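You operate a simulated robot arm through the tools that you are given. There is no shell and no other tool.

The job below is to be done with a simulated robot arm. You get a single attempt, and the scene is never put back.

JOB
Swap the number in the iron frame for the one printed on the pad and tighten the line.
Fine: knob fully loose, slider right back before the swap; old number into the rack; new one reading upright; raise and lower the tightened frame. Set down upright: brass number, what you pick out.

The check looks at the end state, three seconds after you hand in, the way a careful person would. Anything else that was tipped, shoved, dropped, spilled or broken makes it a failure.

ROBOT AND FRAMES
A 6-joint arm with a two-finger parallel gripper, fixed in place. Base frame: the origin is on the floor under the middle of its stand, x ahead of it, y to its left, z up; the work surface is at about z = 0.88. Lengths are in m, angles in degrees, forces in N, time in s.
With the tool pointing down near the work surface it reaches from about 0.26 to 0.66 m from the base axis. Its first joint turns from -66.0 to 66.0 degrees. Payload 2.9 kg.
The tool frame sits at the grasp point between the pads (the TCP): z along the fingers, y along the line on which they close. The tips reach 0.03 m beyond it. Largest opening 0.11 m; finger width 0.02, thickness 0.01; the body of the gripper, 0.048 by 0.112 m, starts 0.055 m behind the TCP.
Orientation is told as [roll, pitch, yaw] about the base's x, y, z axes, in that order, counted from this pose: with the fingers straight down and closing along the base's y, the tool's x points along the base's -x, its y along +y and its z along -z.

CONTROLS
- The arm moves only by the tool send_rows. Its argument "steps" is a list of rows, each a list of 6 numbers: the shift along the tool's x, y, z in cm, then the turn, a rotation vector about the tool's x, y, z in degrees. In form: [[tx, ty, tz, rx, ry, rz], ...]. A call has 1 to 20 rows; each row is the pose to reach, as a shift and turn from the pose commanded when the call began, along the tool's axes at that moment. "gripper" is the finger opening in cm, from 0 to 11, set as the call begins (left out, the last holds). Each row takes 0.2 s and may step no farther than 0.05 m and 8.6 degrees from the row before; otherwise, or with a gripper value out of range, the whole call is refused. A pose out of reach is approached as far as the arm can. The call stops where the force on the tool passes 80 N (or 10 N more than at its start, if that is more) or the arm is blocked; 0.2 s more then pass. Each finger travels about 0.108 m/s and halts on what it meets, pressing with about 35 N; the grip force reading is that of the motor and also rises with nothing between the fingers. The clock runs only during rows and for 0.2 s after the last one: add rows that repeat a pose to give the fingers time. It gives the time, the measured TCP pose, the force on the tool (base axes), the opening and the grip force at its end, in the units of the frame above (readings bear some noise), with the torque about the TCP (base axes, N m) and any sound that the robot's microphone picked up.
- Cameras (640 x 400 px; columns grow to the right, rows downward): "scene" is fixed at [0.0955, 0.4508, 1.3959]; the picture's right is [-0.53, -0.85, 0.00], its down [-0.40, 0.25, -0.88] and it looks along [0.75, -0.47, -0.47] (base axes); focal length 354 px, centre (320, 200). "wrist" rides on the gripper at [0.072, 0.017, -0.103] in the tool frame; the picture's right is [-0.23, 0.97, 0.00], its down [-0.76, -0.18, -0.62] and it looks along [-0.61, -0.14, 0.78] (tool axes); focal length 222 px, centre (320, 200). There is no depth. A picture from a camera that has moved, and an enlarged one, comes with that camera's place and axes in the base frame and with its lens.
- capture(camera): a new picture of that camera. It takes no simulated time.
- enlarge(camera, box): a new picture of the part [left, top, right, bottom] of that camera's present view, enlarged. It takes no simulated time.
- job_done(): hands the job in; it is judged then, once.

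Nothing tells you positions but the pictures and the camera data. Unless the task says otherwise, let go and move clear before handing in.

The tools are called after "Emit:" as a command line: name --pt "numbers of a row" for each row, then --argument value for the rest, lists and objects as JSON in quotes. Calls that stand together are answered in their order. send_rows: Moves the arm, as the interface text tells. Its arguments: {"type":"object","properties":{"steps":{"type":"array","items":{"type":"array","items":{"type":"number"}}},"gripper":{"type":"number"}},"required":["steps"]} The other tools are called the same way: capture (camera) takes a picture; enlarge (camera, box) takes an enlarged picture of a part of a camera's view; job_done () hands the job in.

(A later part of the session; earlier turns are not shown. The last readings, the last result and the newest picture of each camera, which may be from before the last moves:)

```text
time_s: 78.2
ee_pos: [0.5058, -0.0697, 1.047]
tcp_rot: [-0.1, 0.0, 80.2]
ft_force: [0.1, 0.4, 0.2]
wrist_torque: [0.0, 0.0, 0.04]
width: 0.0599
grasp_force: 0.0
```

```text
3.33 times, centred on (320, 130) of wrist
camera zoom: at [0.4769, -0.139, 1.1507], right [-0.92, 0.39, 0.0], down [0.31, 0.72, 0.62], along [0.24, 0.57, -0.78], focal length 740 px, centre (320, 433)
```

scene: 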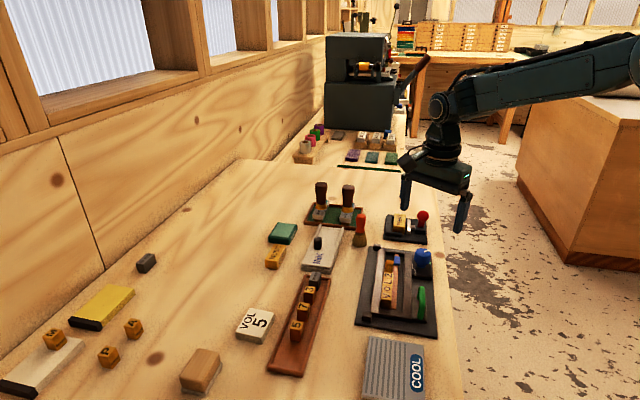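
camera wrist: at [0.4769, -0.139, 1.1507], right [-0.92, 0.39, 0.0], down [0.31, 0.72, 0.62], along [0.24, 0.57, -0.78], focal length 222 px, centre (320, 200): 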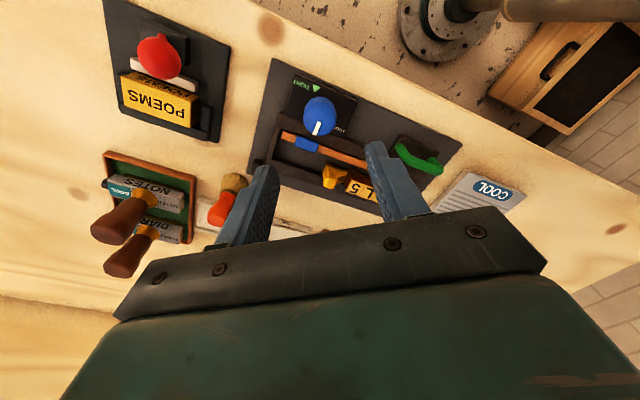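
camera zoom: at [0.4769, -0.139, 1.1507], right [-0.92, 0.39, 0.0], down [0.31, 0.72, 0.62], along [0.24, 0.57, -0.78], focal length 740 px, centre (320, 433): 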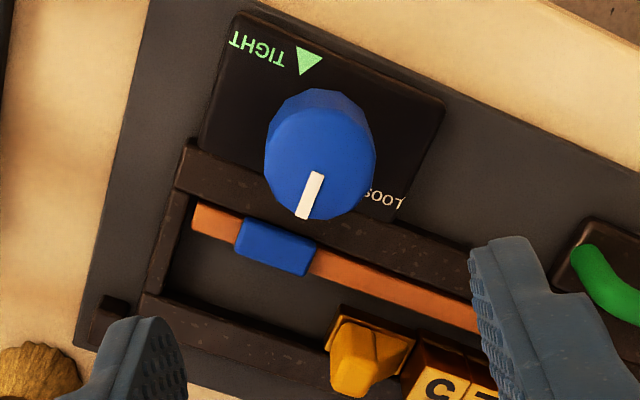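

The tool is over the knob, which is centred between the fingers. I'll go down and grip it.

Emit:
send_rows --pt "-0.1 0 3.5 0 0 0" --pt "-0.1 0 7 0 0 0" --pt "-0.1 0 9 0 0 0" --pt "-0.1 0 10.1 0 0 0" --pt "-0.1 0 10.1 0 0 0"

Emit:
enlarge --camera "wrist" --box '[240, 100, 400, 230]'

Emit:
enlarge --camera "scene" --box '[375, 225, 455, 305]'

```text
time_s: 79.4
ee_pos: [0.5058, -0.0674, 0.9468]
tcp_rot: [-0.1, 0.1, 80.1]
ft_force: [-0.3, 0.4, 0.3]
wrist_torque: [0.01, 0.03, 0.02]
width: 0.0599
grasp_force: 0.0
```

```text
3.08 times, centred on (320, 165) of wrist
camera zoom: at [0.4772, -0.1373, 1.0509], right [-0.92, 0.39, 0.0], down [0.31, 0.72, 0.62], along [0.24, 0.57, -0.78], focal length 684 px, centre (320, 308)
```

zoom: 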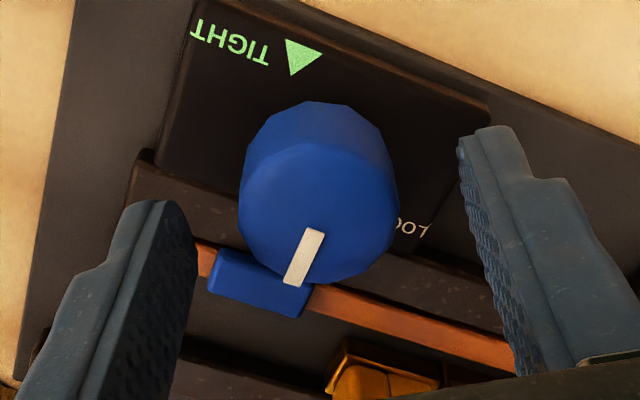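

```text
5.00 times, centred on (415, 265) of scene
camera zoom: at [0.0955, 0.4508, 1.3959], right [-0.53, -0.85, 0.0], down [-0.4, 0.25, -0.88], along [0.75, -0.47, -0.47], focal length 1771 px, centre (-155, -125)
```

zoom: 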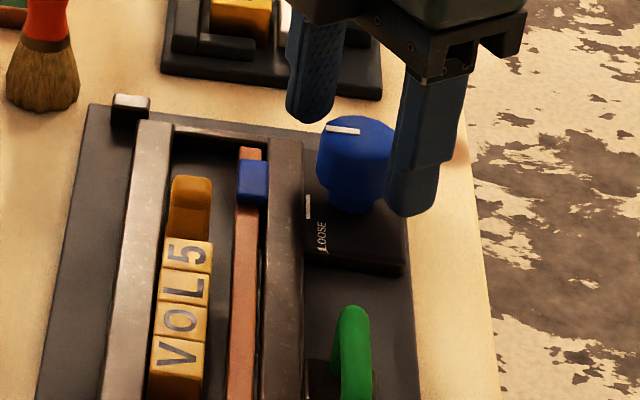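

The knob sits centred. I'll go 4 mm lower for a fuller grip and close.

Emit:
send_rows --pt "0.05 0 0.4 0 0 0" --pt "0.05 0 0.4 0 0 0"

Emit:
send_rows --pt "0 0 0 0 0 0" --pt "0 0 0 0 0 0" --pt "0 0 0 0 0 0" --gripper 2.5

Emit:
enlarge --camera "wrist" --box '[240, 100, 400, 230]'

```text
time_s: 80.0
ee_pos: [0.5054, -0.0691, 0.9452]
tcp_rot: [0.0, 0.0, 79.9]
ft_force: [-0.2, -0.5, 1.0]
wrist_torque: [-0.03, -0.01, 0.01]
width: 0.06
grasp_force: 0.0
```

```text
time_s: 80.8
ee_pos: [0.5062, -0.0678, 0.9447]
tcp_rot: [0.0, 0.1, 80.0]
ft_force: [4.9, -1.4, -3.7]
wrist_torque: [-0.11, -0.17, -0.01]
width: 0.033
grasp_force: 45.0
```

```text
3.08 times, centred on (320, 165) of wrist
camera zoom: at [0.477, -0.1385, 1.0478], right [-0.92, 0.39, 0.0], down [0.31, 0.72, 0.62], along [0.24, 0.57, -0.78], focal length 684 px, centre (320, 308)
```

zoom: 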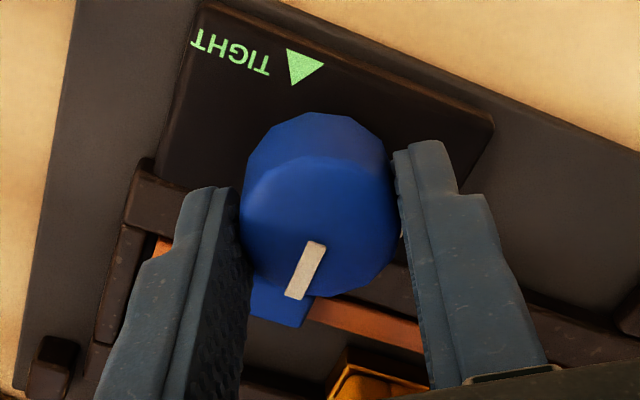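

The knob is gripped centrally with little side force. I'll turn clockwise (yaw decreasing).

Emit:
send_rows --pt "0 0 0 0 0 7" --pt "0 0 0 0 0 14" --pt "0 0 0 0 0 21" --pt "0 0 0 0 0 28" --pt "0 0 0 0 0 35" --pt "0 0 0 0 0 35"

Emit:
enlarge --camera "wrist" --box '[240, 100, 400, 230]'

Emit:
enlarge --camera "scene" --box '[355, 225, 455, 315]'

```text
time_s: 82.2
ee_pos: [0.5068, -0.069, 0.945]
tcp_rot: [0.0, 0.1, 45.0]
ft_force: [1.9, 3.9, 10.6]
wrist_torque: [0.17, 0.01, -0.04]
width: 0.0327
grasp_force: 45.2
```

```text
3.08 times, centred on (320, 165) of wrist
camera zoom: at [0.4429, -0.1093, 1.0476], right [-0.53, 0.85, 0.0], down [0.66, 0.41, 0.62], along [0.53, 0.33, -0.78], focal length 684 px, centre (320, 308)
```

zoom: 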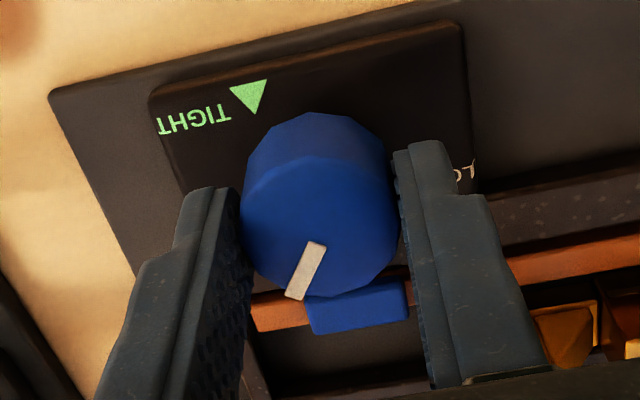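

```text
4.44 times, centred on (405, 270) of scene
camera zoom: at [0.0954, 0.4509, 1.3959], right [-0.53, -0.85, 0.0], down [-0.4, 0.25, -0.88], along [0.75, -0.47, -0.47], focal length 1574 px, centre (-58, -111)
```

zoom: 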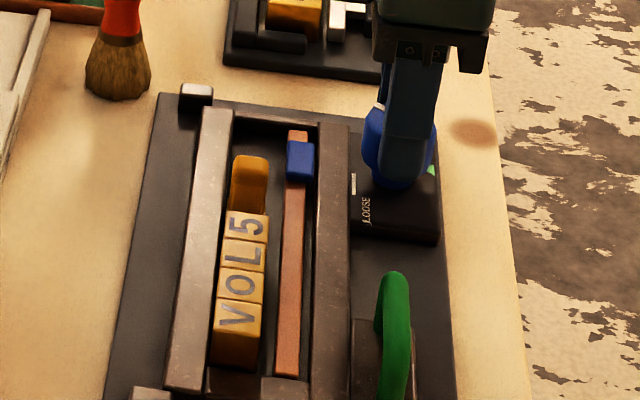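

The knob follows and the bar is advancing. I'll turn further.

Emit:
send_rows --pt "0 0 -0.05 0 0 7" --pt "0 0 -0.05 0 0 14" --pt "0 0 -0.05 0 0 21" --pt "0 0 -0.05 0 0 28" --pt "0 0 -0.05 0 0 35" --pt "0 0 -0.05 0 0 42" --pt "0 0 -0.05 0 0 49" --pt "0 0 -0.05 0 0 49"

Emit:
enlarge --camera "wrist" --box '[240, 100, 400, 230]'

Emit:
enlarge --camera "scene" --box '[355, 225, 455, 315]'

```text
time_s: 84.0
ee_pos: [0.5063, -0.0694, 0.9442]
tcp_rot: [0.0, -0.1, -4.1]
ft_force: [6.0, 1.3, 18.4]
wrist_torque: [0.03, 0.5, 0.02]
width: 0.033
grasp_force: 44.3
```

```text
3.08 times, centred on (320, 165) of wrist
camera zoom: at [0.435, -0.048, 1.0474], right [0.3, 0.96, 0.0], down [0.75, -0.23, 0.62], along [0.6, -0.18, -0.78], focal length 684 px, centre (320, 308)
```

zoom: 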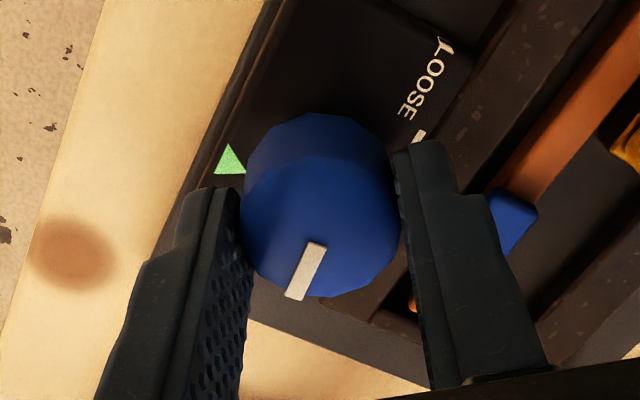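

```text
4.44 times, centred on (405, 270) of scene
camera zoom: at [0.0954, 0.4508, 1.3959], right [-0.53, -0.85, 0.0], down [-0.4, 0.25, -0.88], along [0.75, -0.47, -0.47], focal length 1574 px, centre (-58, -111)
```

zoom: 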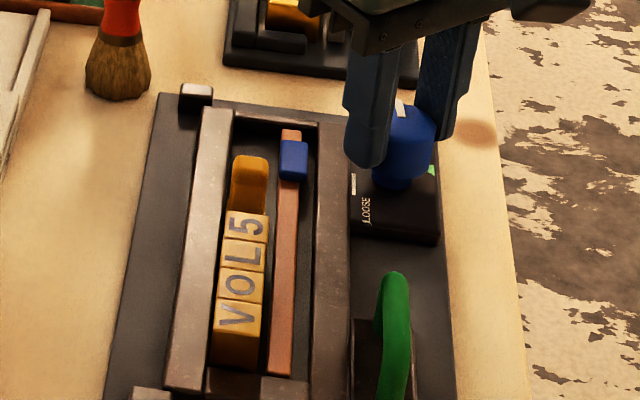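

84° is done with low torque. I'll continue and watch for the bar meeting the line.

Emit:
send_rows --pt "0 0 -0.12 0 0 6" --pt "0 0 -0.12 0 0 12" --pt "0 0 -0.12 0 0 18" --pt "0 0 -0.12 0 0 24" --pt "0 0 -0.12 0 0 30" --pt "0 0 -0.12 0 0 36" --pt "0 0 -0.12 0 0 36"

Emit:
enlarge --camera "wrist" --box '[240, 100, 400, 230]'

Emit:
enlarge --camera "scene" --box '[355, 225, 455, 315]'

```text
time_s: 85.6
ee_pos: [0.5056, -0.0695, 0.9442]
tcp_rot: [-0.1, -0.1, -40.0]
ft_force: [12.9, 2.3, 4.8]
wrist_torque: [0.15, -0.33, -0.02]
width: 0.0327
grasp_force: 44.7
```

```text
3.08 times, centred on (320, 165) of wrist
camera zoom: at [0.4615, -0.0107, 1.0476], right [0.8, 0.6, 0.0], down [0.47, -0.63, 0.62], along [0.37, -0.5, -0.78], focal length 684 px, centre (320, 308)
```

zoom: 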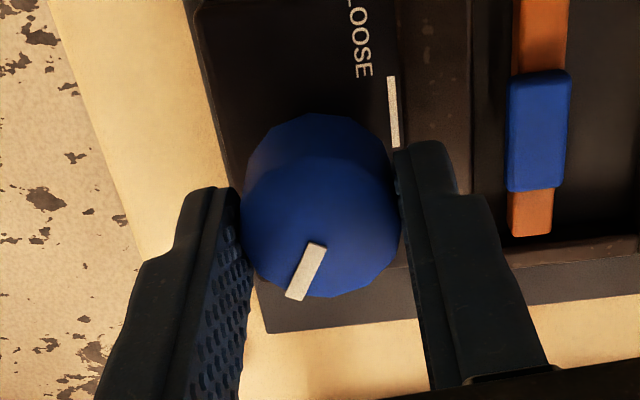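

```text
4.44 times, centred on (405, 270) of scene
camera zoom: at [0.0958, 0.4508, 1.3959], right [-0.53, -0.85, 0.0], down [-0.4, 0.25, -0.88], along [0.75, -0.47, -0.47], focal length 1574 px, centre (-58, -111)
```

zoom: 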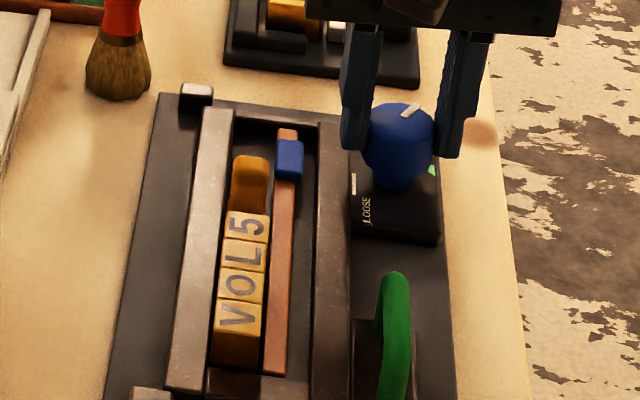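

The pointer is at about −73° and the bar is almost at the line. I'll go on in smaller turns.

Emit:
send_rows --pt "-0.05 0.05 0 0 0 6" --pt "-0.05 0.05 0 0 0 12" --pt "-0.05 0.05 0 0 0 18" --pt "-0.05 0.05 0 0 0 18"

Emit:
enlarge --camera "wrist" --box '[240, 100, 400, 230]'

Emit:
enlarge --camera "scene" --box '[365, 235, 435, 305]'

```text
time_s: 86.6
ee_pos: [0.5058, -0.0694, 0.9436]
tcp_rot: [-0.1, 0.1, -58.0]
ft_force: [6.6, 3.5, 7.6]
wrist_torque: [0.34, 0.04, -0.01]
width: 0.033
grasp_force: 45.2
```

```text
3.08 times, centred on (320, 165) of wrist
camera zoom: at [0.4824, 0.0003, 1.0477], right [0.95, 0.32, 0.0], down [0.25, -0.74, 0.62], along [0.2, -0.59, -0.78], focal length 684 px, centre (320, 308)
```

zoom: 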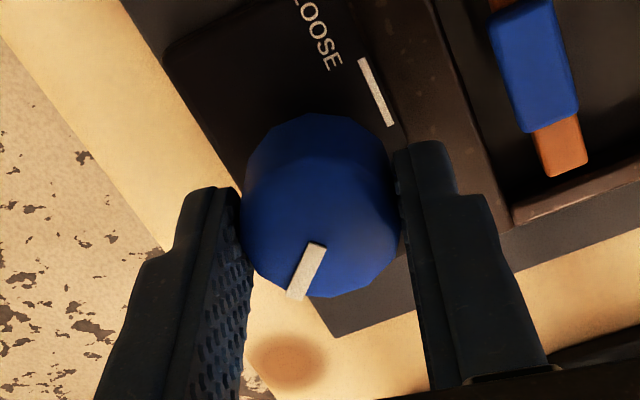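

```text
5.71 times, centred on (400, 270) of scene
camera zoom: at [0.0956, 0.4509, 1.3959], right [-0.53, -0.85, 0.0], down [-0.4, 0.25, -0.88], along [0.75, -0.47, -0.47], focal length 2024 px, centre (-137, -200)
```

zoom: 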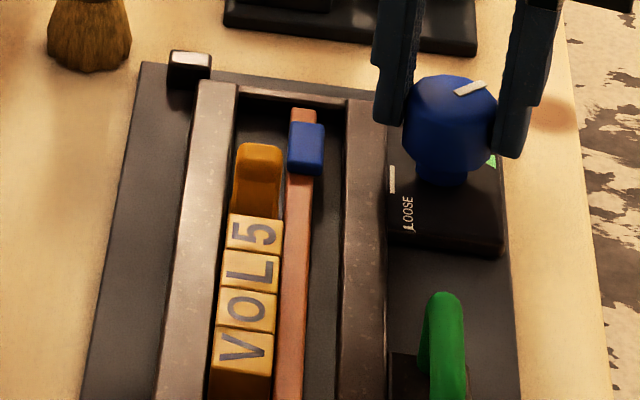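

The pointer is at about −91° and the bar is about touching. I'll turn the remaining part in 4–5° steps.

Emit:
send_rows --pt "-0.03 0.02 0 0 0 5" --pt "-0.03 0.02 0 0 0 10" --pt "-0.03 0.02 0 0 0 13" --pt "-0.03 0.02 0 0 0 13"

Emit:
enlarge --camera "wrist" --box '[240, 100, 400, 230]'

Emit:
enlarge --camera "scene" --box '[365, 235, 435, 305]'

```text
time_s: 87.6
ee_pos: [0.5067, -0.0685, 0.9436]
tcp_rot: [0.0, 0.1, -71.0]
ft_force: [-0.7, 3.1, 6.1]
wrist_torque: [0.15, 0.08, 0.42]
width: 0.0326
grasp_force: 45.1
```

```text
3.08 times, centred on (320, 165) of wrist
camera zoom: at [0.4989, 0.0038, 1.0476], right [0.99, 0.1, 0.0], down [0.08, -0.78, 0.62], along [0.06, -0.62, -0.78], focal length 684 px, centre (320, 308)
```

zoom: 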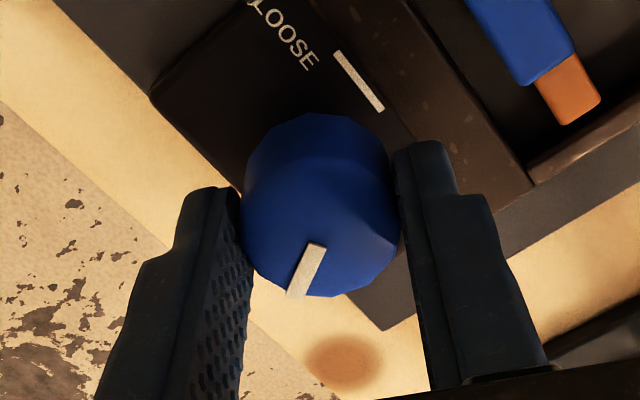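

```text
5.71 times, centred on (400, 270) of scene
camera zoom: at [0.0954, 0.4508, 1.3959], right [-0.53, -0.85, 0.0], down [-0.4, 0.25, -0.88], along [0.75, -0.47, -0.47], focal length 2024 px, centre (-137, -200)
```

zoom: 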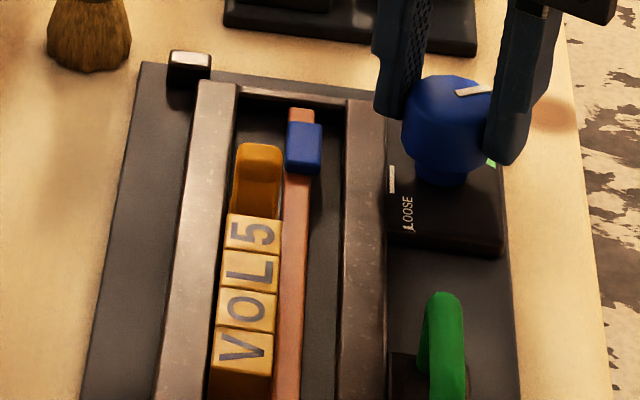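

Torque has jumped to 0.42 N·m, so the bar is clamping the line at about the original tight position. I'll take a few more degrees to make it firm.

Emit:
send_rows --pt "0 0 0 0 0 3" --pt "0 0 0 0 0 6" --pt "0 0 0 0 0 6"

Emit:
enlarge --camera "wrist" --box '[240, 100, 400, 230]'

Emit:
enlarge --camera "scene" --box '[365, 235, 435, 305]'

```text
time_s: 88.4
ee_pos: [0.5057, -0.0688, 0.945]
tcp_rot: [-0.1, 0.0, -77.0]
ft_force: [-1.3, -1.1, -3.3]
wrist_torque: [-0.17, 0.04, 0.47]
width: 0.0329
grasp_force: 45.0
```

```text
3.08 times, centred on (320, 165) of wrist
camera zoom: at [0.5069, 0.0037, 1.0477], right [1.0, 0.0, 0.0], down [0.0, -0.78, 0.62], along [0.0, -0.62, -0.78], focal length 684 px, centre (320, 308)
```

zoom: 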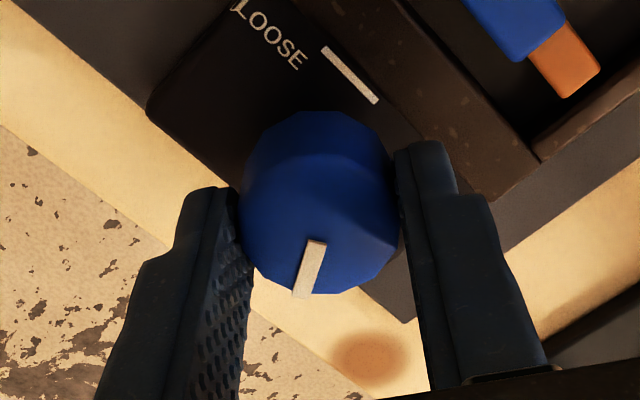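

```text
5.71 times, centred on (400, 270) of scene
camera zoom: at [0.0956, 0.4507, 1.3959], right [-0.53, -0.85, 0.0], down [-0.4, 0.25, -0.88], along [0.75, -0.47, -0.47], focal length 2024 px, centre (-137, -200)
```

zoom: 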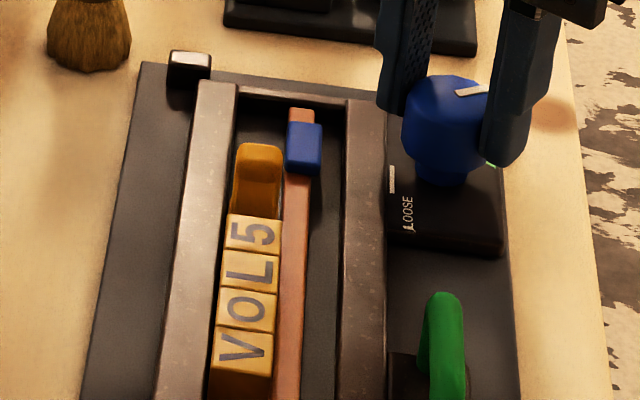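

The knob no longer turns and slipped in the fingers at 0.47 N·m, with the pointer back at TIGHT. I'll release and lift, then check the dial and the line.

Emit:
send_rows --pt "0 0 0 0 0 0" --pt "0 0 0 0 0 0" --pt "0 0 -3 0 0 0" --pt "0 0 -7 0 0 0" --pt "0 0 -10 0 0 0" --pt "0 0 -10 0 0 0" --gripper 6

Emit:
capture --camera "wrist"

Emit:
enlarge --camera "scene" --box '[360, 230, 450, 330]'

Emit:
enlarge --camera "scene" --box '[380, 245, 440, 285]'

Emit:
enlarge --camera "wrist" --box '[220, 40, 420, 180]'

```text
time_s: 89.8
ee_pos: [0.5036, -0.0712, 1.0471]
tcp_rot: [0.1, 0.0, -77.1]
ft_force: [-0.7, -1.1, 0.2]
wrist_torque: [0.0, 0.02, -0.02]
width: 0.0601
grasp_force: 0.0
```

```text
taken
camera wrist: at [0.5042, 0.0024, 1.1499], right [1.0, 0.0, 0.0], down [0.0, -0.78, 0.62], along [0.0, -0.62, -0.78], focal length 222 px, centre (320, 200)
```

wrist: 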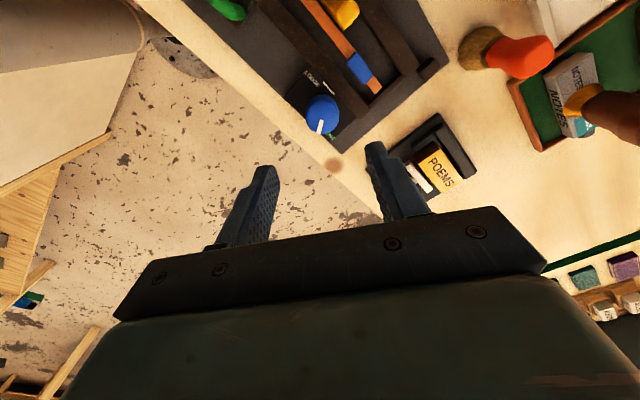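

```text
4.00 times, centred on (405, 280) of scene
camera zoom: at [0.0955, 0.4508, 1.3959], right [-0.53, -0.85, 0.0], down [-0.4, 0.25, -0.88], along [0.75, -0.47, -0.47], focal length 1417 px, centre (-20, -120)
```

zoom: 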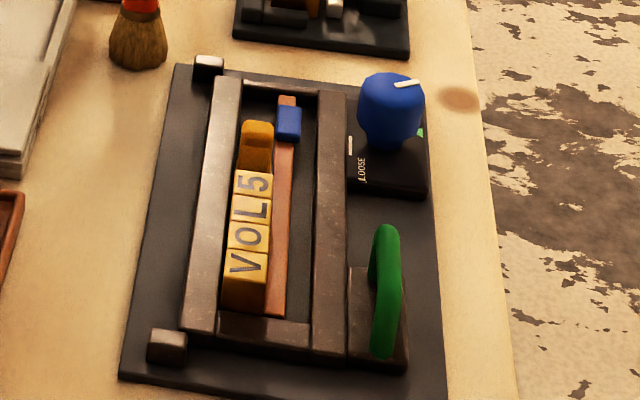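

```text
10.00 times, centred on (410, 265) of scene
camera zoom: at [0.0955, 0.4508, 1.3959], right [-0.53, -0.85, 0.0], down [-0.4, 0.25, -0.88], along [0.75, -0.47, -0.47], focal length 3542 px, centre (-580, -450)
```

zoom: 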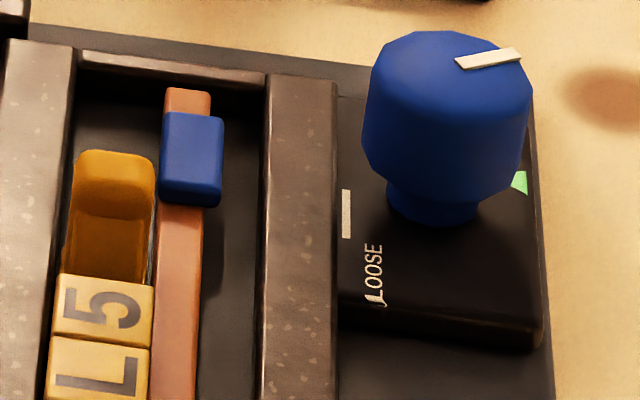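

```text
2.86 times, centred on (320, 110) of wrist
camera zoom: at [0.5042, 0.0024, 1.1499], right [1.0, 0.0, 0.0], down [0.0, -0.78, 0.62], along [0.0, -0.62, -0.78], focal length 635 px, centre (320, 457)
```

zoom: 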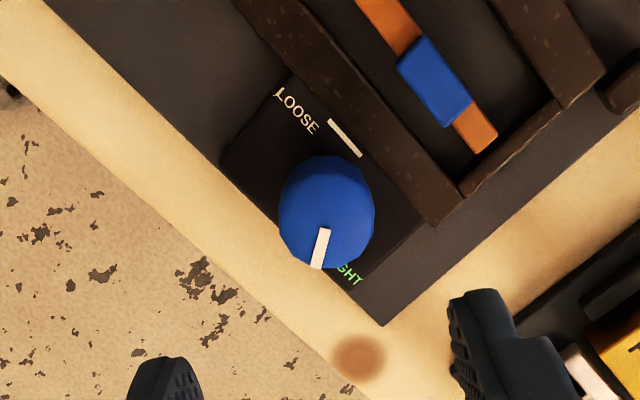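

The pointer is exactly where it began, at TIGHT, and the line VOL 5 with its slider is clamped by the bar. Now the frame's green handle at the near right side — I'll move above it, tool at −45°.

Emit:
send_rows --pt "2.4 -1.2 -1 0 0 -6.4" --pt "4.8 -2.4 -1 0 0 -12.8" --pt "7.2 -3.6 -1 0 0 -19.2" --pt "9.6 -4.8 -1 0 0 -25.6" --pt "11.8 -5.9 -1 0 0 -32" --pt "11.8 -5.9 -1 0 0 -32" --pt "11.8 -5.9 -1 0 0 -32" --gripper 4

Emit:
capture --camera "wrist"

Emit:
enlarge --camera "wrist" --box '[230, 40, 410, 190]'

Emit:
enlarge --camera "scene" --box '[385, 270, 445, 340]'

```text
time_s: 91.4
ee_pos: [0.4195, 0.0316, 1.058]
tcp_rot: [0.0, 0.0, -45.0]
ft_force: [-0.7, 0.1, 0.0]
wrist_torque: [0.01, -0.02, 0.0]
width: 0.0399
grasp_force: 0.0
```

```text
taken
camera wrist: at [0.3813, 0.0939, 1.1599], right [0.85, 0.53, 0.0], down [0.41, -0.66, 0.62], along [0.33, -0.53, -0.78], focal length 222 px, centre (320, 200)
```

wrist: 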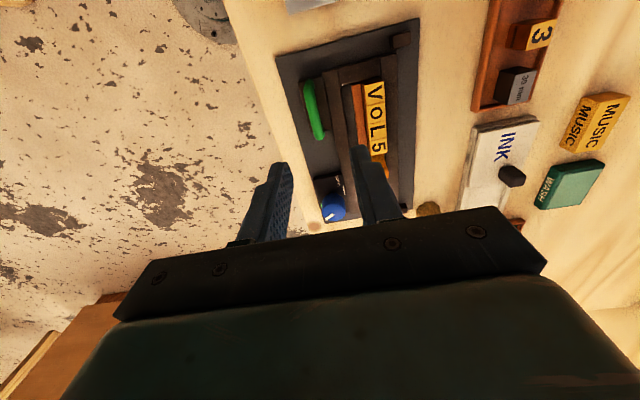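

```text
2.67 times, centred on (320, 115) of wrist
camera zoom: at [0.3813, 0.0939, 1.1599], right [0.85, 0.53, 0.0], down [0.41, -0.66, 0.62], along [0.33, -0.53, -0.78], focal length 592 px, centre (320, 427)
```

zoom: 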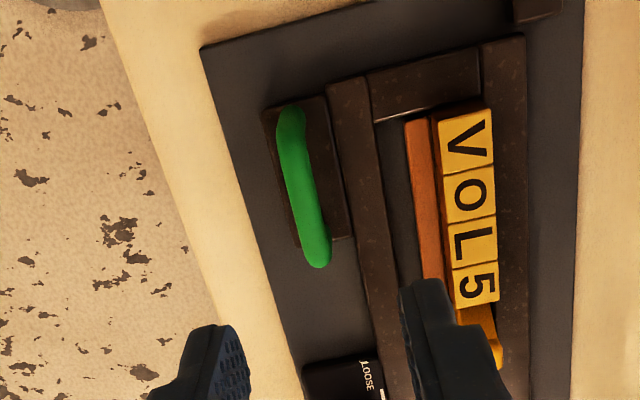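

```text
5.71 times, centred on (415, 305) of scene
camera zoom: at [0.0955, 0.4508, 1.3959], right [-0.53, -0.85, 0.0], down [-0.4, 0.25, -0.88], along [0.75, -0.47, -0.47], focal length 2024 px, centre (-223, -400)
```

zoom: 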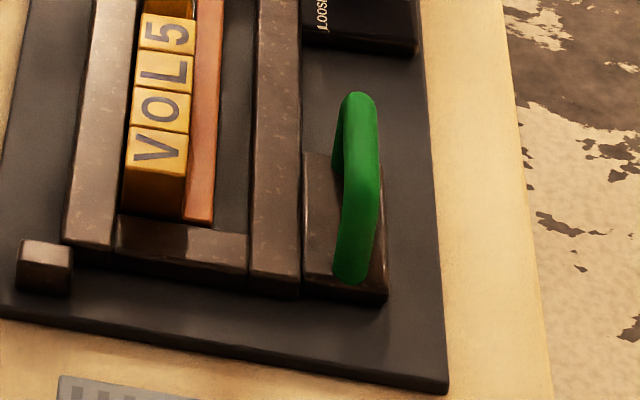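

The handle is an arch whose top bar runs along the line direction, centred near (0.4155, 0.026), z≈0.93. I'll line up across it and come down close.

Emit:
send_rows --pt "0 -0.62 0 0 0 0" --pt "0 -0.62 4 0 0 0" --pt "0 -0.62 8 0 0 0" --pt "0 -0.62 11 0 0 0" --pt "0 -0.62 11 0 0 0"

Emit:
capture --camera "wrist"

Emit:
enlarge --camera "wrist" --box '[240, 80, 400, 220]'

Emit:
enlarge --camera "scene" --box '[385, 260, 445, 330]'

```text
time_s: 92.6
ee_pos: [0.4162, 0.0256, 0.9455]
tcp_rot: [-0.1, 0.0, -45.0]
ft_force: [-0.3, 0.6, -0.3]
wrist_torque: [0.02, 0.03, -0.01]
width: 0.0401
grasp_force: 0.1
```

```text
taken
camera wrist: at [0.3768, 0.0863, 1.0487], right [0.85, 0.53, 0.0], down [0.41, -0.66, 0.62], along [0.33, -0.53, -0.78], focal length 222 px, centre (320, 200)
```

wrist: 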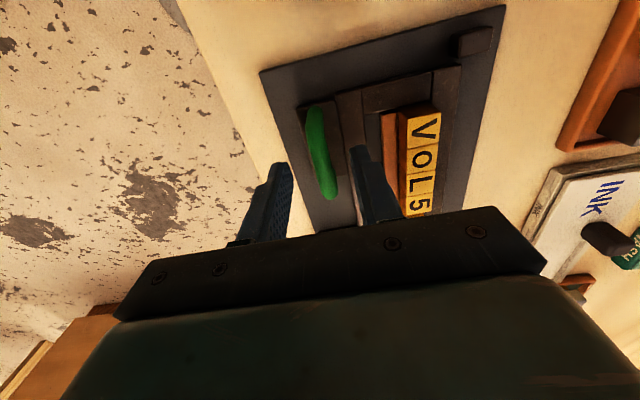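

```text
2.86 times, centred on (320, 150) of wrist
camera zoom: at [0.3768, 0.0863, 1.0487], right [0.85, 0.53, 0.0], down [0.41, -0.66, 0.62], along [0.33, -0.53, -0.78], focal length 635 px, centre (320, 343)
```

zoom: 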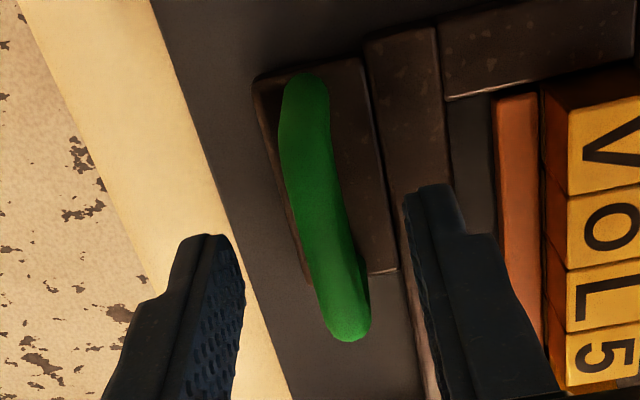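

```text
5.71 times, centred on (415, 295) of scene
camera zoom: at [0.0955, 0.4508, 1.3959], right [-0.53, -0.85, 0.0], down [-0.4, 0.25, -0.88], along [0.75, -0.47, -0.47], focal length 2024 px, centre (-223, -343)
```

zoom: 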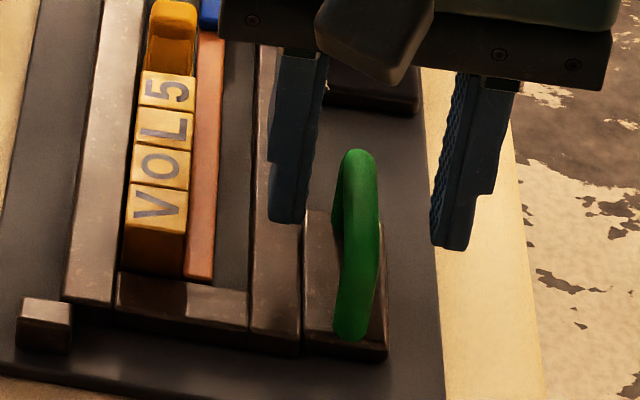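

The bar is about 3 mm toward the rail side and 5 mm nearer than my fingers. I'll correct that and go 8 mm lower.

Emit:
send_rows --pt "0.5 0.3 0 0 0 0" --pt "0.5 0.3 0.4 0 0 0" --pt "0.5 0.3 0.8 0 0 0" --pt "0.5 0.3 0.8 0 0 0"

Emit:
enlarge --camera "wrist" --box '[240, 80, 400, 220]'

Emit:
enlarge --camera "scene" --box '[385, 260, 445, 330]'

```text
time_s: 93.6
ee_pos: [0.4159, 0.0329, 0.9379]
tcp_rot: [0.1, 0.0, -44.9]
ft_force: [0.1, 0.2, 0.6]
wrist_torque: [-0.02, 0.02, -0.01]
width: 0.04
grasp_force: 0.1
```

```text
2.86 times, centred on (320, 150) of wrist
camera zoom: at [0.3771, 0.0949, 1.0411], right [0.85, 0.53, 0.0], down [0.41, -0.66, 0.62], along [0.33, -0.53, -0.78], focal length 635 px, centre (320, 343)
```

zoom: 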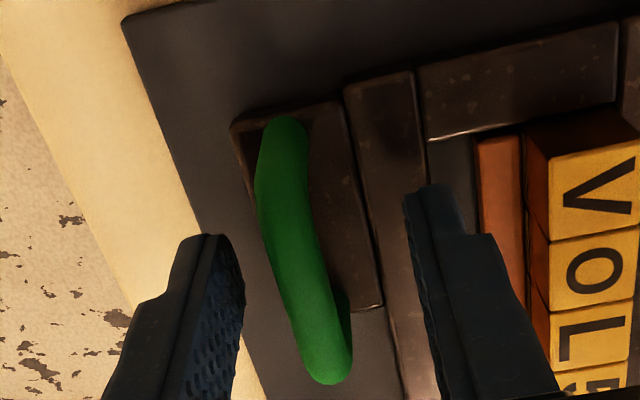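

```text
5.71 times, centred on (415, 295) of scene
camera zoom: at [0.0955, 0.4508, 1.3959], right [-0.53, -0.85, 0.0], down [-0.4, 0.25, -0.88], along [0.75, -0.47, -0.47], focal length 2024 px, centre (-223, -343)
```

zoom: 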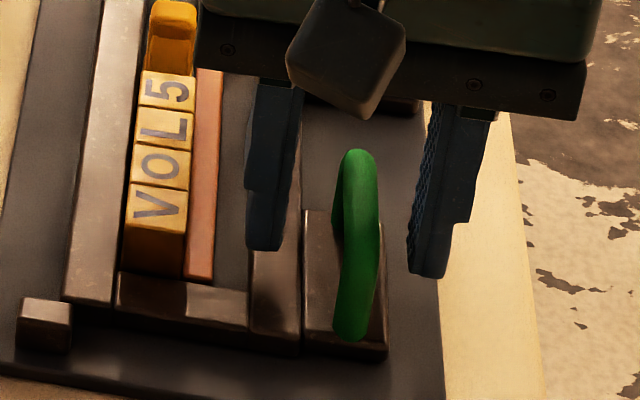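

I overshot sideways, and the bar is now about 4 mm to the other side. I'll shift back and check.

Emit:
send_rows --pt "0 -0.38 0 0 0 0" --pt "0 -0.38 0 0 0 0" --pt "0 -0.38 0 0 0 0"

Emit:
enlarge --camera "wrist" --box '[240, 80, 400, 220]'

Emit:
enlarge --camera "scene" --box '[385, 260, 445, 330]'

```text
time_s: 94.4
ee_pos: [0.4139, 0.0309, 0.9376]
tcp_rot: [0.1, 0.0, -45.1]
ft_force: [-0.7, 0.5, 0.1]
wrist_torque: [0.0, -0.01, 0.0]
width: 0.04
grasp_force: 0.2
```

```text
2.86 times, centred on (320, 150) of wrist
camera zoom: at [0.3745, 0.0924, 1.0413], right [0.85, 0.53, 0.0], down [0.41, -0.66, 0.62], along [0.33, -0.53, -0.78], focal length 635 px, centre (320, 343)
```

zoom: 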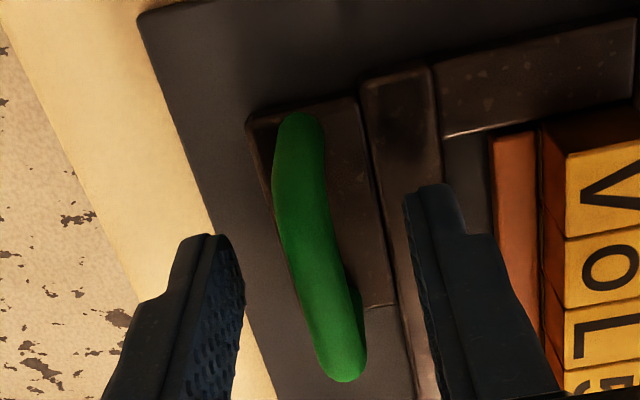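

```text
5.71 times, centred on (415, 295) of scene
camera zoom: at [0.0955, 0.4508, 1.3959], right [-0.53, -0.85, 0.0], down [-0.4, 0.25, -0.88], along [0.75, -0.47, -0.47], focal length 2024 px, centre (-223, -343)
```

zoom: 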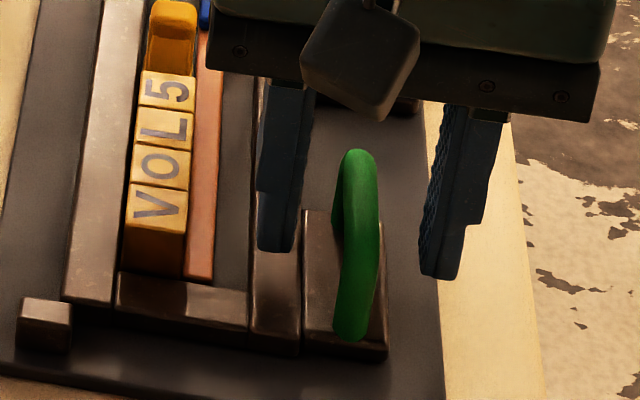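

It is centred now. I'll close on the handle.

Emit:
send_rows --pt "0 0 0 0 0 0" --pt "0 0 0 0 0 0" --pt "0 0 0 0 0 0" --gripper 0.2

Emit:
enlarge --camera "wrist" --box '[240, 80, 400, 220]'

Emit:
enlarge --camera "scene" --box '[385, 260, 445, 330]'

```text
time_s: 95.2
ee_pos: [0.4132, 0.0301, 0.9379]
tcp_rot: [0.0, 0.0, -45.0]
ft_force: [-0.3, 0.0, 0.4]
wrist_torque: [0.0, -0.04, -0.07]
width: 0.0104
grasp_force: 44.9
```

```text
2.86 times, centred on (320, 150) of wrist
camera zoom: at [0.3745, 0.0925, 1.0412], right [0.85, 0.53, 0.0], down [0.41, -0.66, 0.62], along [0.33, -0.53, -0.78], focal length 635 px, centre (320, 343)
```

zoom: 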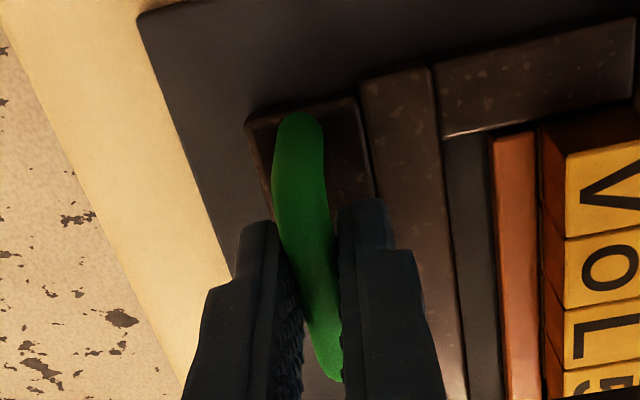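

```text
5.71 times, centred on (415, 295) of scene
camera zoom: at [0.0955, 0.4508, 1.3959], right [-0.53, -0.85, 0.0], down [-0.4, 0.25, -0.88], along [0.75, -0.47, -0.47], focal length 2024 px, centre (-223, -343)
```

zoom: 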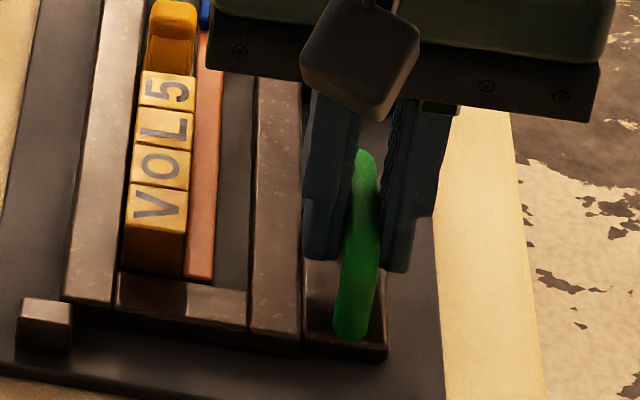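

I have the handle at 10.4 mm. I'll lift just 5 mm at first to learn how the frame moves.

Emit:
send_rows --pt "0 0 -0.2 0 0 0" --pt "0 0 -0.4 0 0 0" --pt "0 0 -0.6 0 0 0" --pt "0 0 -0.6 0 0 0"

Emit:
enlarge --camera "scene" --box '[355, 235, 455, 335]'

Emit:
enlarge --camera "wrist" --box '[220, 40, 460, 220]'

```text
time_s: 96.2
ee_pos: [0.4145, 0.0321, 0.9437]
tcp_rot: [0.1, -0.1, -45.0]
ft_force: [13.9, 7.1, -14.6]
wrist_torque: [0.15, 0.0, -0.26]
width: 0.0105
grasp_force: 44.7
```

```text
4.00 times, centred on (405, 285) of scene
camera zoom: at [0.0961, 0.451, 1.3958], right [-0.53, -0.85, 0.0], down [-0.4, 0.25, -0.88], along [0.75, -0.47, -0.47], focal length 1417 px, centre (-20, -140)
```

zoom: 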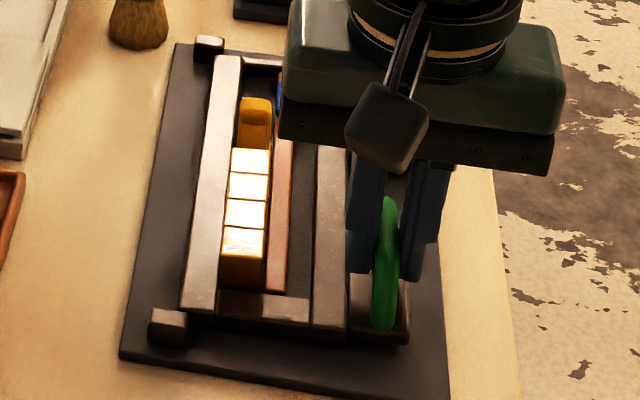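

```text
2.22 times, centred on (340, 130) of wrist
camera zoom: at [0.3755, 0.0937, 1.0462], right [0.85, 0.53, 0.0], down [0.41, -0.66, 0.62], along [0.33, -0.53, -0.78], focal length 494 px, centre (276, 356)
```

zoom: 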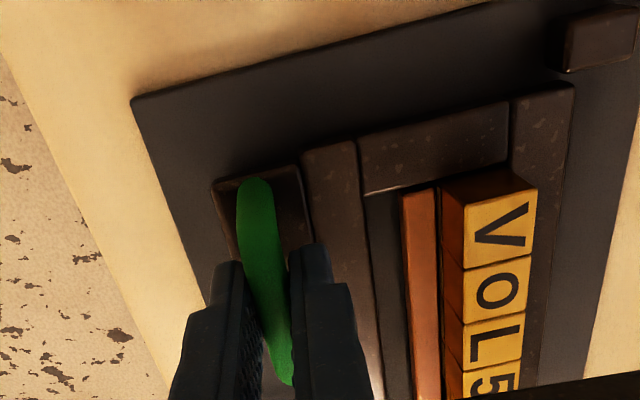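

The handle pulls toward the rail side as it rises and the frame tips about the left posts, so it is hinged there like a lid. I'll follow that arc about the hinge, tilting the tool with it.

Emit:
send_rows --pt "0 0.18 0 2 0 0" --pt "0 0.36 -0.03 4 0 0" --pt "0 0.56 -0.33 6 0 0" --pt "0 0.76 -0.63 8 0 0" --pt "0 0.97 -0.92 10 0 0" --pt "0 1.2 -1.2 12 0 0" --pt "0 1.2 -1.2 12 0 0"

Emit:
enlarge --camera "scene" --box '[345, 225, 465, 345]'

Emit:
capture --camera "wrist"

```text
time_s: 97.8
ee_pos: [0.4212, 0.0385, 0.9543]
tcp_rot: [-12.1, 0.0, -45.1]
ft_force: [-9.8, -24.7, 11.9]
wrist_torque: [0.13, 0.36, 0.31]
width: 0.0108
grasp_force: 44.5
```

```text
3.33 times, centred on (405, 285) of scene
camera zoom: at [0.0952, 0.4501, 1.3962], right [-0.53, -0.85, 0.0], down [-0.4, 0.25, -0.88], along [0.75, -0.47, -0.47], focal length 1181 px, centre (37, -83)
```

zoom: 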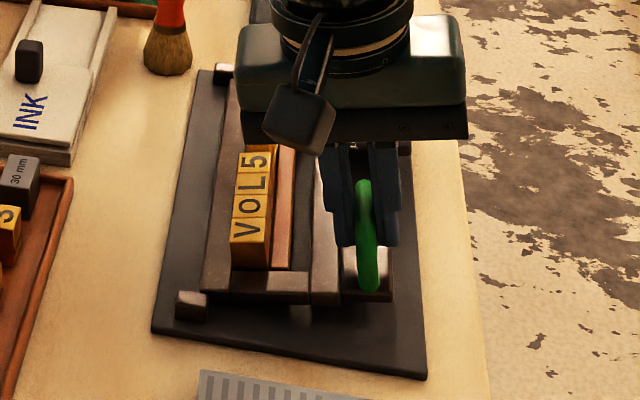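

```text
taken
camera wrist: at [0.3975, 0.1154, 1.0523], right [0.83, 0.51, -0.21], down [0.51, -0.57, 0.65], along [0.21, -0.64, -0.73], focal length 222 px, centre (320, 200)
```

wrist: 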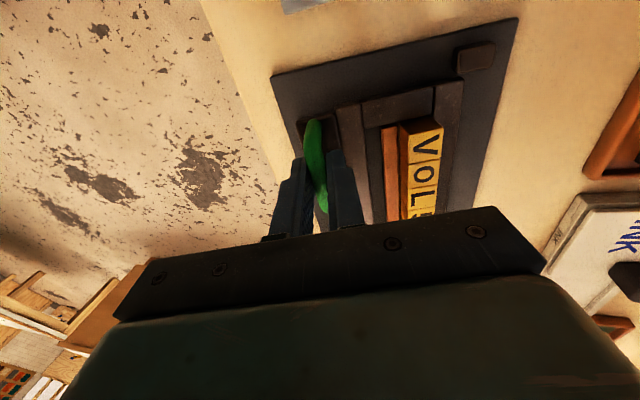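

The whole frame lifts with the line clamped inside. The side force says my hinge is slightly off, so I'll correct the arc and continue to about 24°.

Emit:
send_rows --pt "0 -0.14 -0.06 0 0 0" --pt "0 -0.27 -0.11 0 0 0" --pt "0 -0.13 -0.45 2 0 0" --pt "0 0.01 -0.78 4 0 0" --pt "0 0.17 -1.1 6 0 0" --pt "0 0.33 -1.43 8 0 0" --pt "0 0.51 -1.75 10 0 0" --pt "0 0.7 -2.07 12 0 0" --pt "0 0.7 -2.07 12 0 0"

Emit:
enlarge --camera "scene" --box '[345, 225, 465, 345]'

Emit:
capture --camera "wrist"

```text
time_s: 99.8
ee_pos: [0.4287, 0.0466, 0.9705]
tcp_rot: [-24.3, 0.2, -44.8]
ft_force: [-3.4, -2.4, -40.4]
wrist_torque: [-0.03, -0.4, 0.12]
width: 0.0107
grasp_force: 45.2
```

```text
3.33 times, centred on (405, 285) of scene
camera zoom: at [0.096, 0.4508, 1.3959], right [-0.53, -0.85, 0.0], down [-0.4, 0.25, -0.88], along [0.75, -0.47, -0.47], focal length 1181 px, centre (37, -83)
```

zoom: 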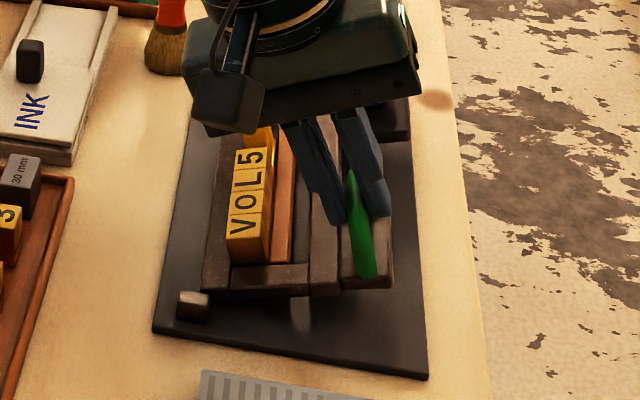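

```text
taken
camera wrist: at [0.419, 0.138, 1.0585], right [0.79, 0.47, -0.4], down [0.61, -0.47, 0.64], along [0.11, -0.75, -0.66], focal length 222 px, centre (320, 200)
```

wrist: 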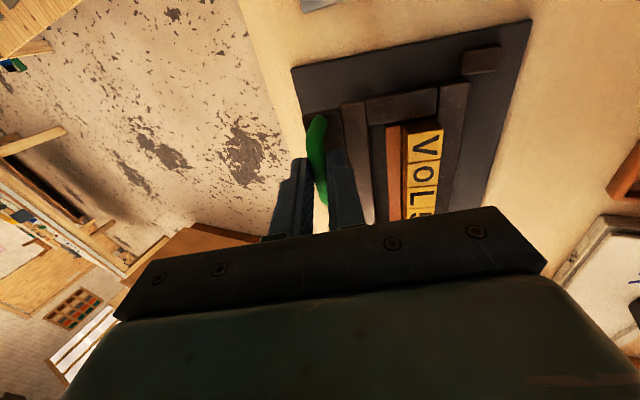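

The side force is gone, but the pull is 40 N down and the frame looks less tilted than the tool, so the bar may be slipping in the fingers. I'll look closely.

Emit:
enlarge --camera "scene" --box '[380, 245, 440, 315]'

Emit:
enlarge --camera "wrist" --box '[260, 100, 400, 230]'

```text
5.71 times, centred on (410, 280) of scene
camera zoom: at [0.096, 0.4508, 1.3959], right [-0.53, -0.85, 0.0], down [-0.4, 0.25, -0.88], along [0.75, -0.47, -0.47], focal length 2024 px, centre (-194, -257)
```

zoom: 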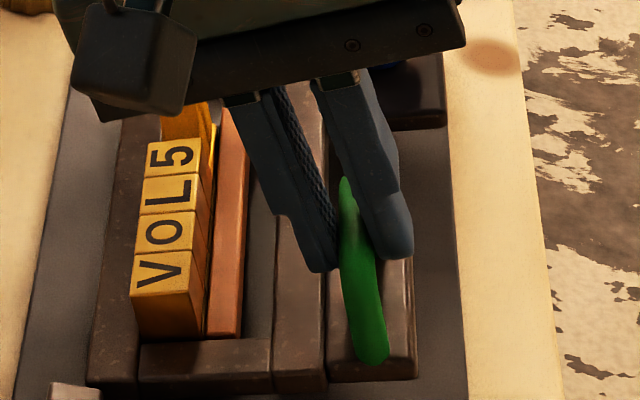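

```text
3.08 times, centred on (330, 165) of wrist
camera zoom: at [0.419, 0.138, 1.0585], right [0.79, 0.47, -0.4], down [0.61, -0.47, 0.64], along [0.11, -0.75, -0.66], focal length 684 px, centre (289, 308)
```

zoom: 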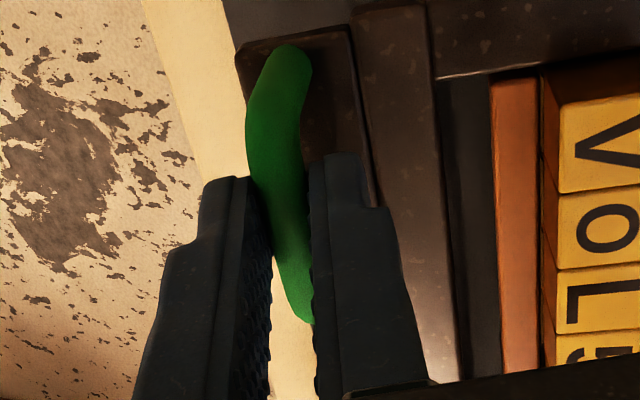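

The bar has slid about 8 mm toward the fingertips but is still held, and the frame is up around 16°. I'll ease the load first, then lower it gently along the hinge arc and take a deeper grip.

Emit:
send_rows --pt "0 0.07 0.2 0 0 0" --pt "0 0.14 0.35 0 0 0" --pt "0 0.14 0.35 0 0 0"

Emit:
enlarge --camera "scene" --box '[380, 245, 440, 315]'

```text
time_s: 100.6
ee_pos: [0.4289, 0.0471, 0.9713]
tcp_rot: [-24.1, 0.1, -45.3]
ft_force: [-20.4, -11.9, 12.8]
wrist_torque: [0.29, 0.97, 0.16]
width: 0.0107
grasp_force: 44.8
```

```text
5.71 times, centred on (410, 280) of scene
camera zoom: at [0.0948, 0.4504, 1.3961], right [-0.53, -0.85, 0.0], down [-0.4, 0.25, -0.88], along [0.75, -0.47, -0.47], focal length 2024 px, centre (-194, -257)
```

zoom: 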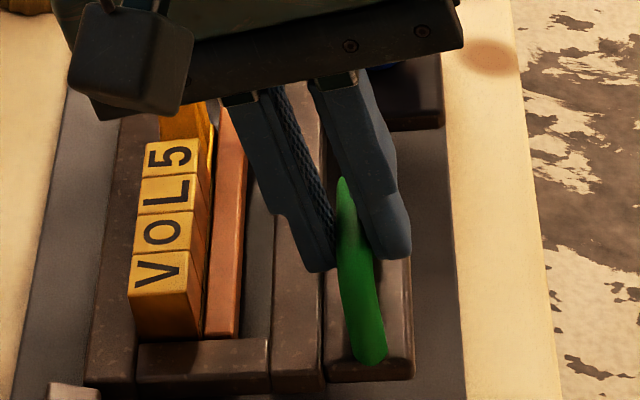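

Force flipped sign without any motion, so the hinge is stiff enough to hold the frame by itself. I'll lower it along the arc now.

Emit:
send_rows --pt "0 -0.1 0.3 -2 0 0" --pt "0 -0.2 0.6 -4 0 0" --pt "0 -0.3 0.94 -6 0 0" --pt "0 -0.4 1.17 -8 0 0" --pt "0 -0.51 1.41 -10 0 0" --pt "0 -0.62 1.65 -12 0 0" --pt "0 -0.62 1.65 -12 0 0"

Emit:
enlarge --camera "scene" --box '[360, 235, 450, 325]'

```text
time_s: 102.2
ee_pos: [0.4188, 0.038, 0.957]
tcp_rot: [-12.3, 0.2, -45.1]
ft_force: [-20.9, -21.8, 9.2]
wrist_torque: [-0.26, 0.79, 0.3]
width: 0.0107
grasp_force: 45.1
```

```text
4.44 times, centred on (405, 280) of scene
camera zoom: at [0.0949, 0.4502, 1.3962], right [-0.53, -0.85, 0.0], down [-0.4, 0.25, -0.88], along [0.75, -0.47, -0.47], focal length 1574 px, centre (-58, -156)
```

zoom: 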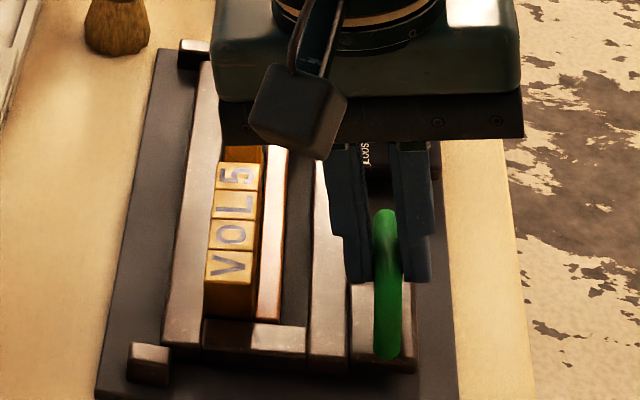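

It is coming down well. I'll relieve the side force and continue to nearly closed.

Emit:
send_rows --pt "0 -0.24 0.05 0 0 0" --pt "0 -0.36 0.28 -2 0 0" --pt "0 -0.48 0.5 -4 0 0" --pt "0 -0.61 0.72 -6 0 0" --pt "0 -0.68 0.94 -8 0 0" --pt "0 -0.76 1.17 -10 0 0" --pt "0 -0.76 1.17 -10 0 0"

Emit:
enlarge --camera "scene" --box '[360, 235, 450, 325]'

```text
time_s: 103.8
ee_pos: [0.4132, 0.0337, 0.9485]
tcp_rot: [-2.1, 0.2, -44.8]
ft_force: [-24.3, -1.5, 25.6]
wrist_torque: [0.34, 0.84, -0.12]
width: 0.0106
grasp_force: 44.4
```

```text
4.44 times, centred on (405, 280) of scene
camera zoom: at [0.0946, 0.4507, 1.396], right [-0.53, -0.85, 0.0], down [-0.4, 0.25, -0.88], along [0.75, -0.47, -0.47], focal length 1574 px, centre (-58, -156)
```

zoom: 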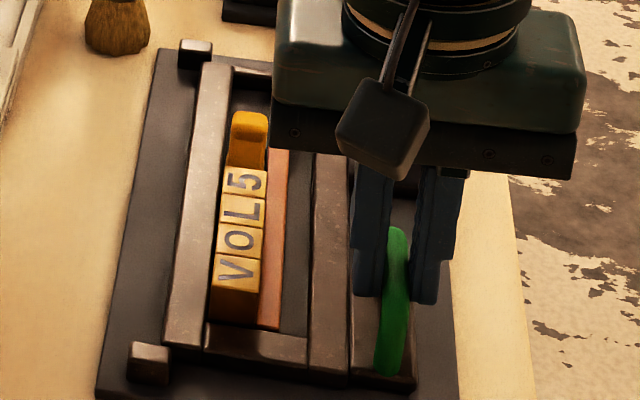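

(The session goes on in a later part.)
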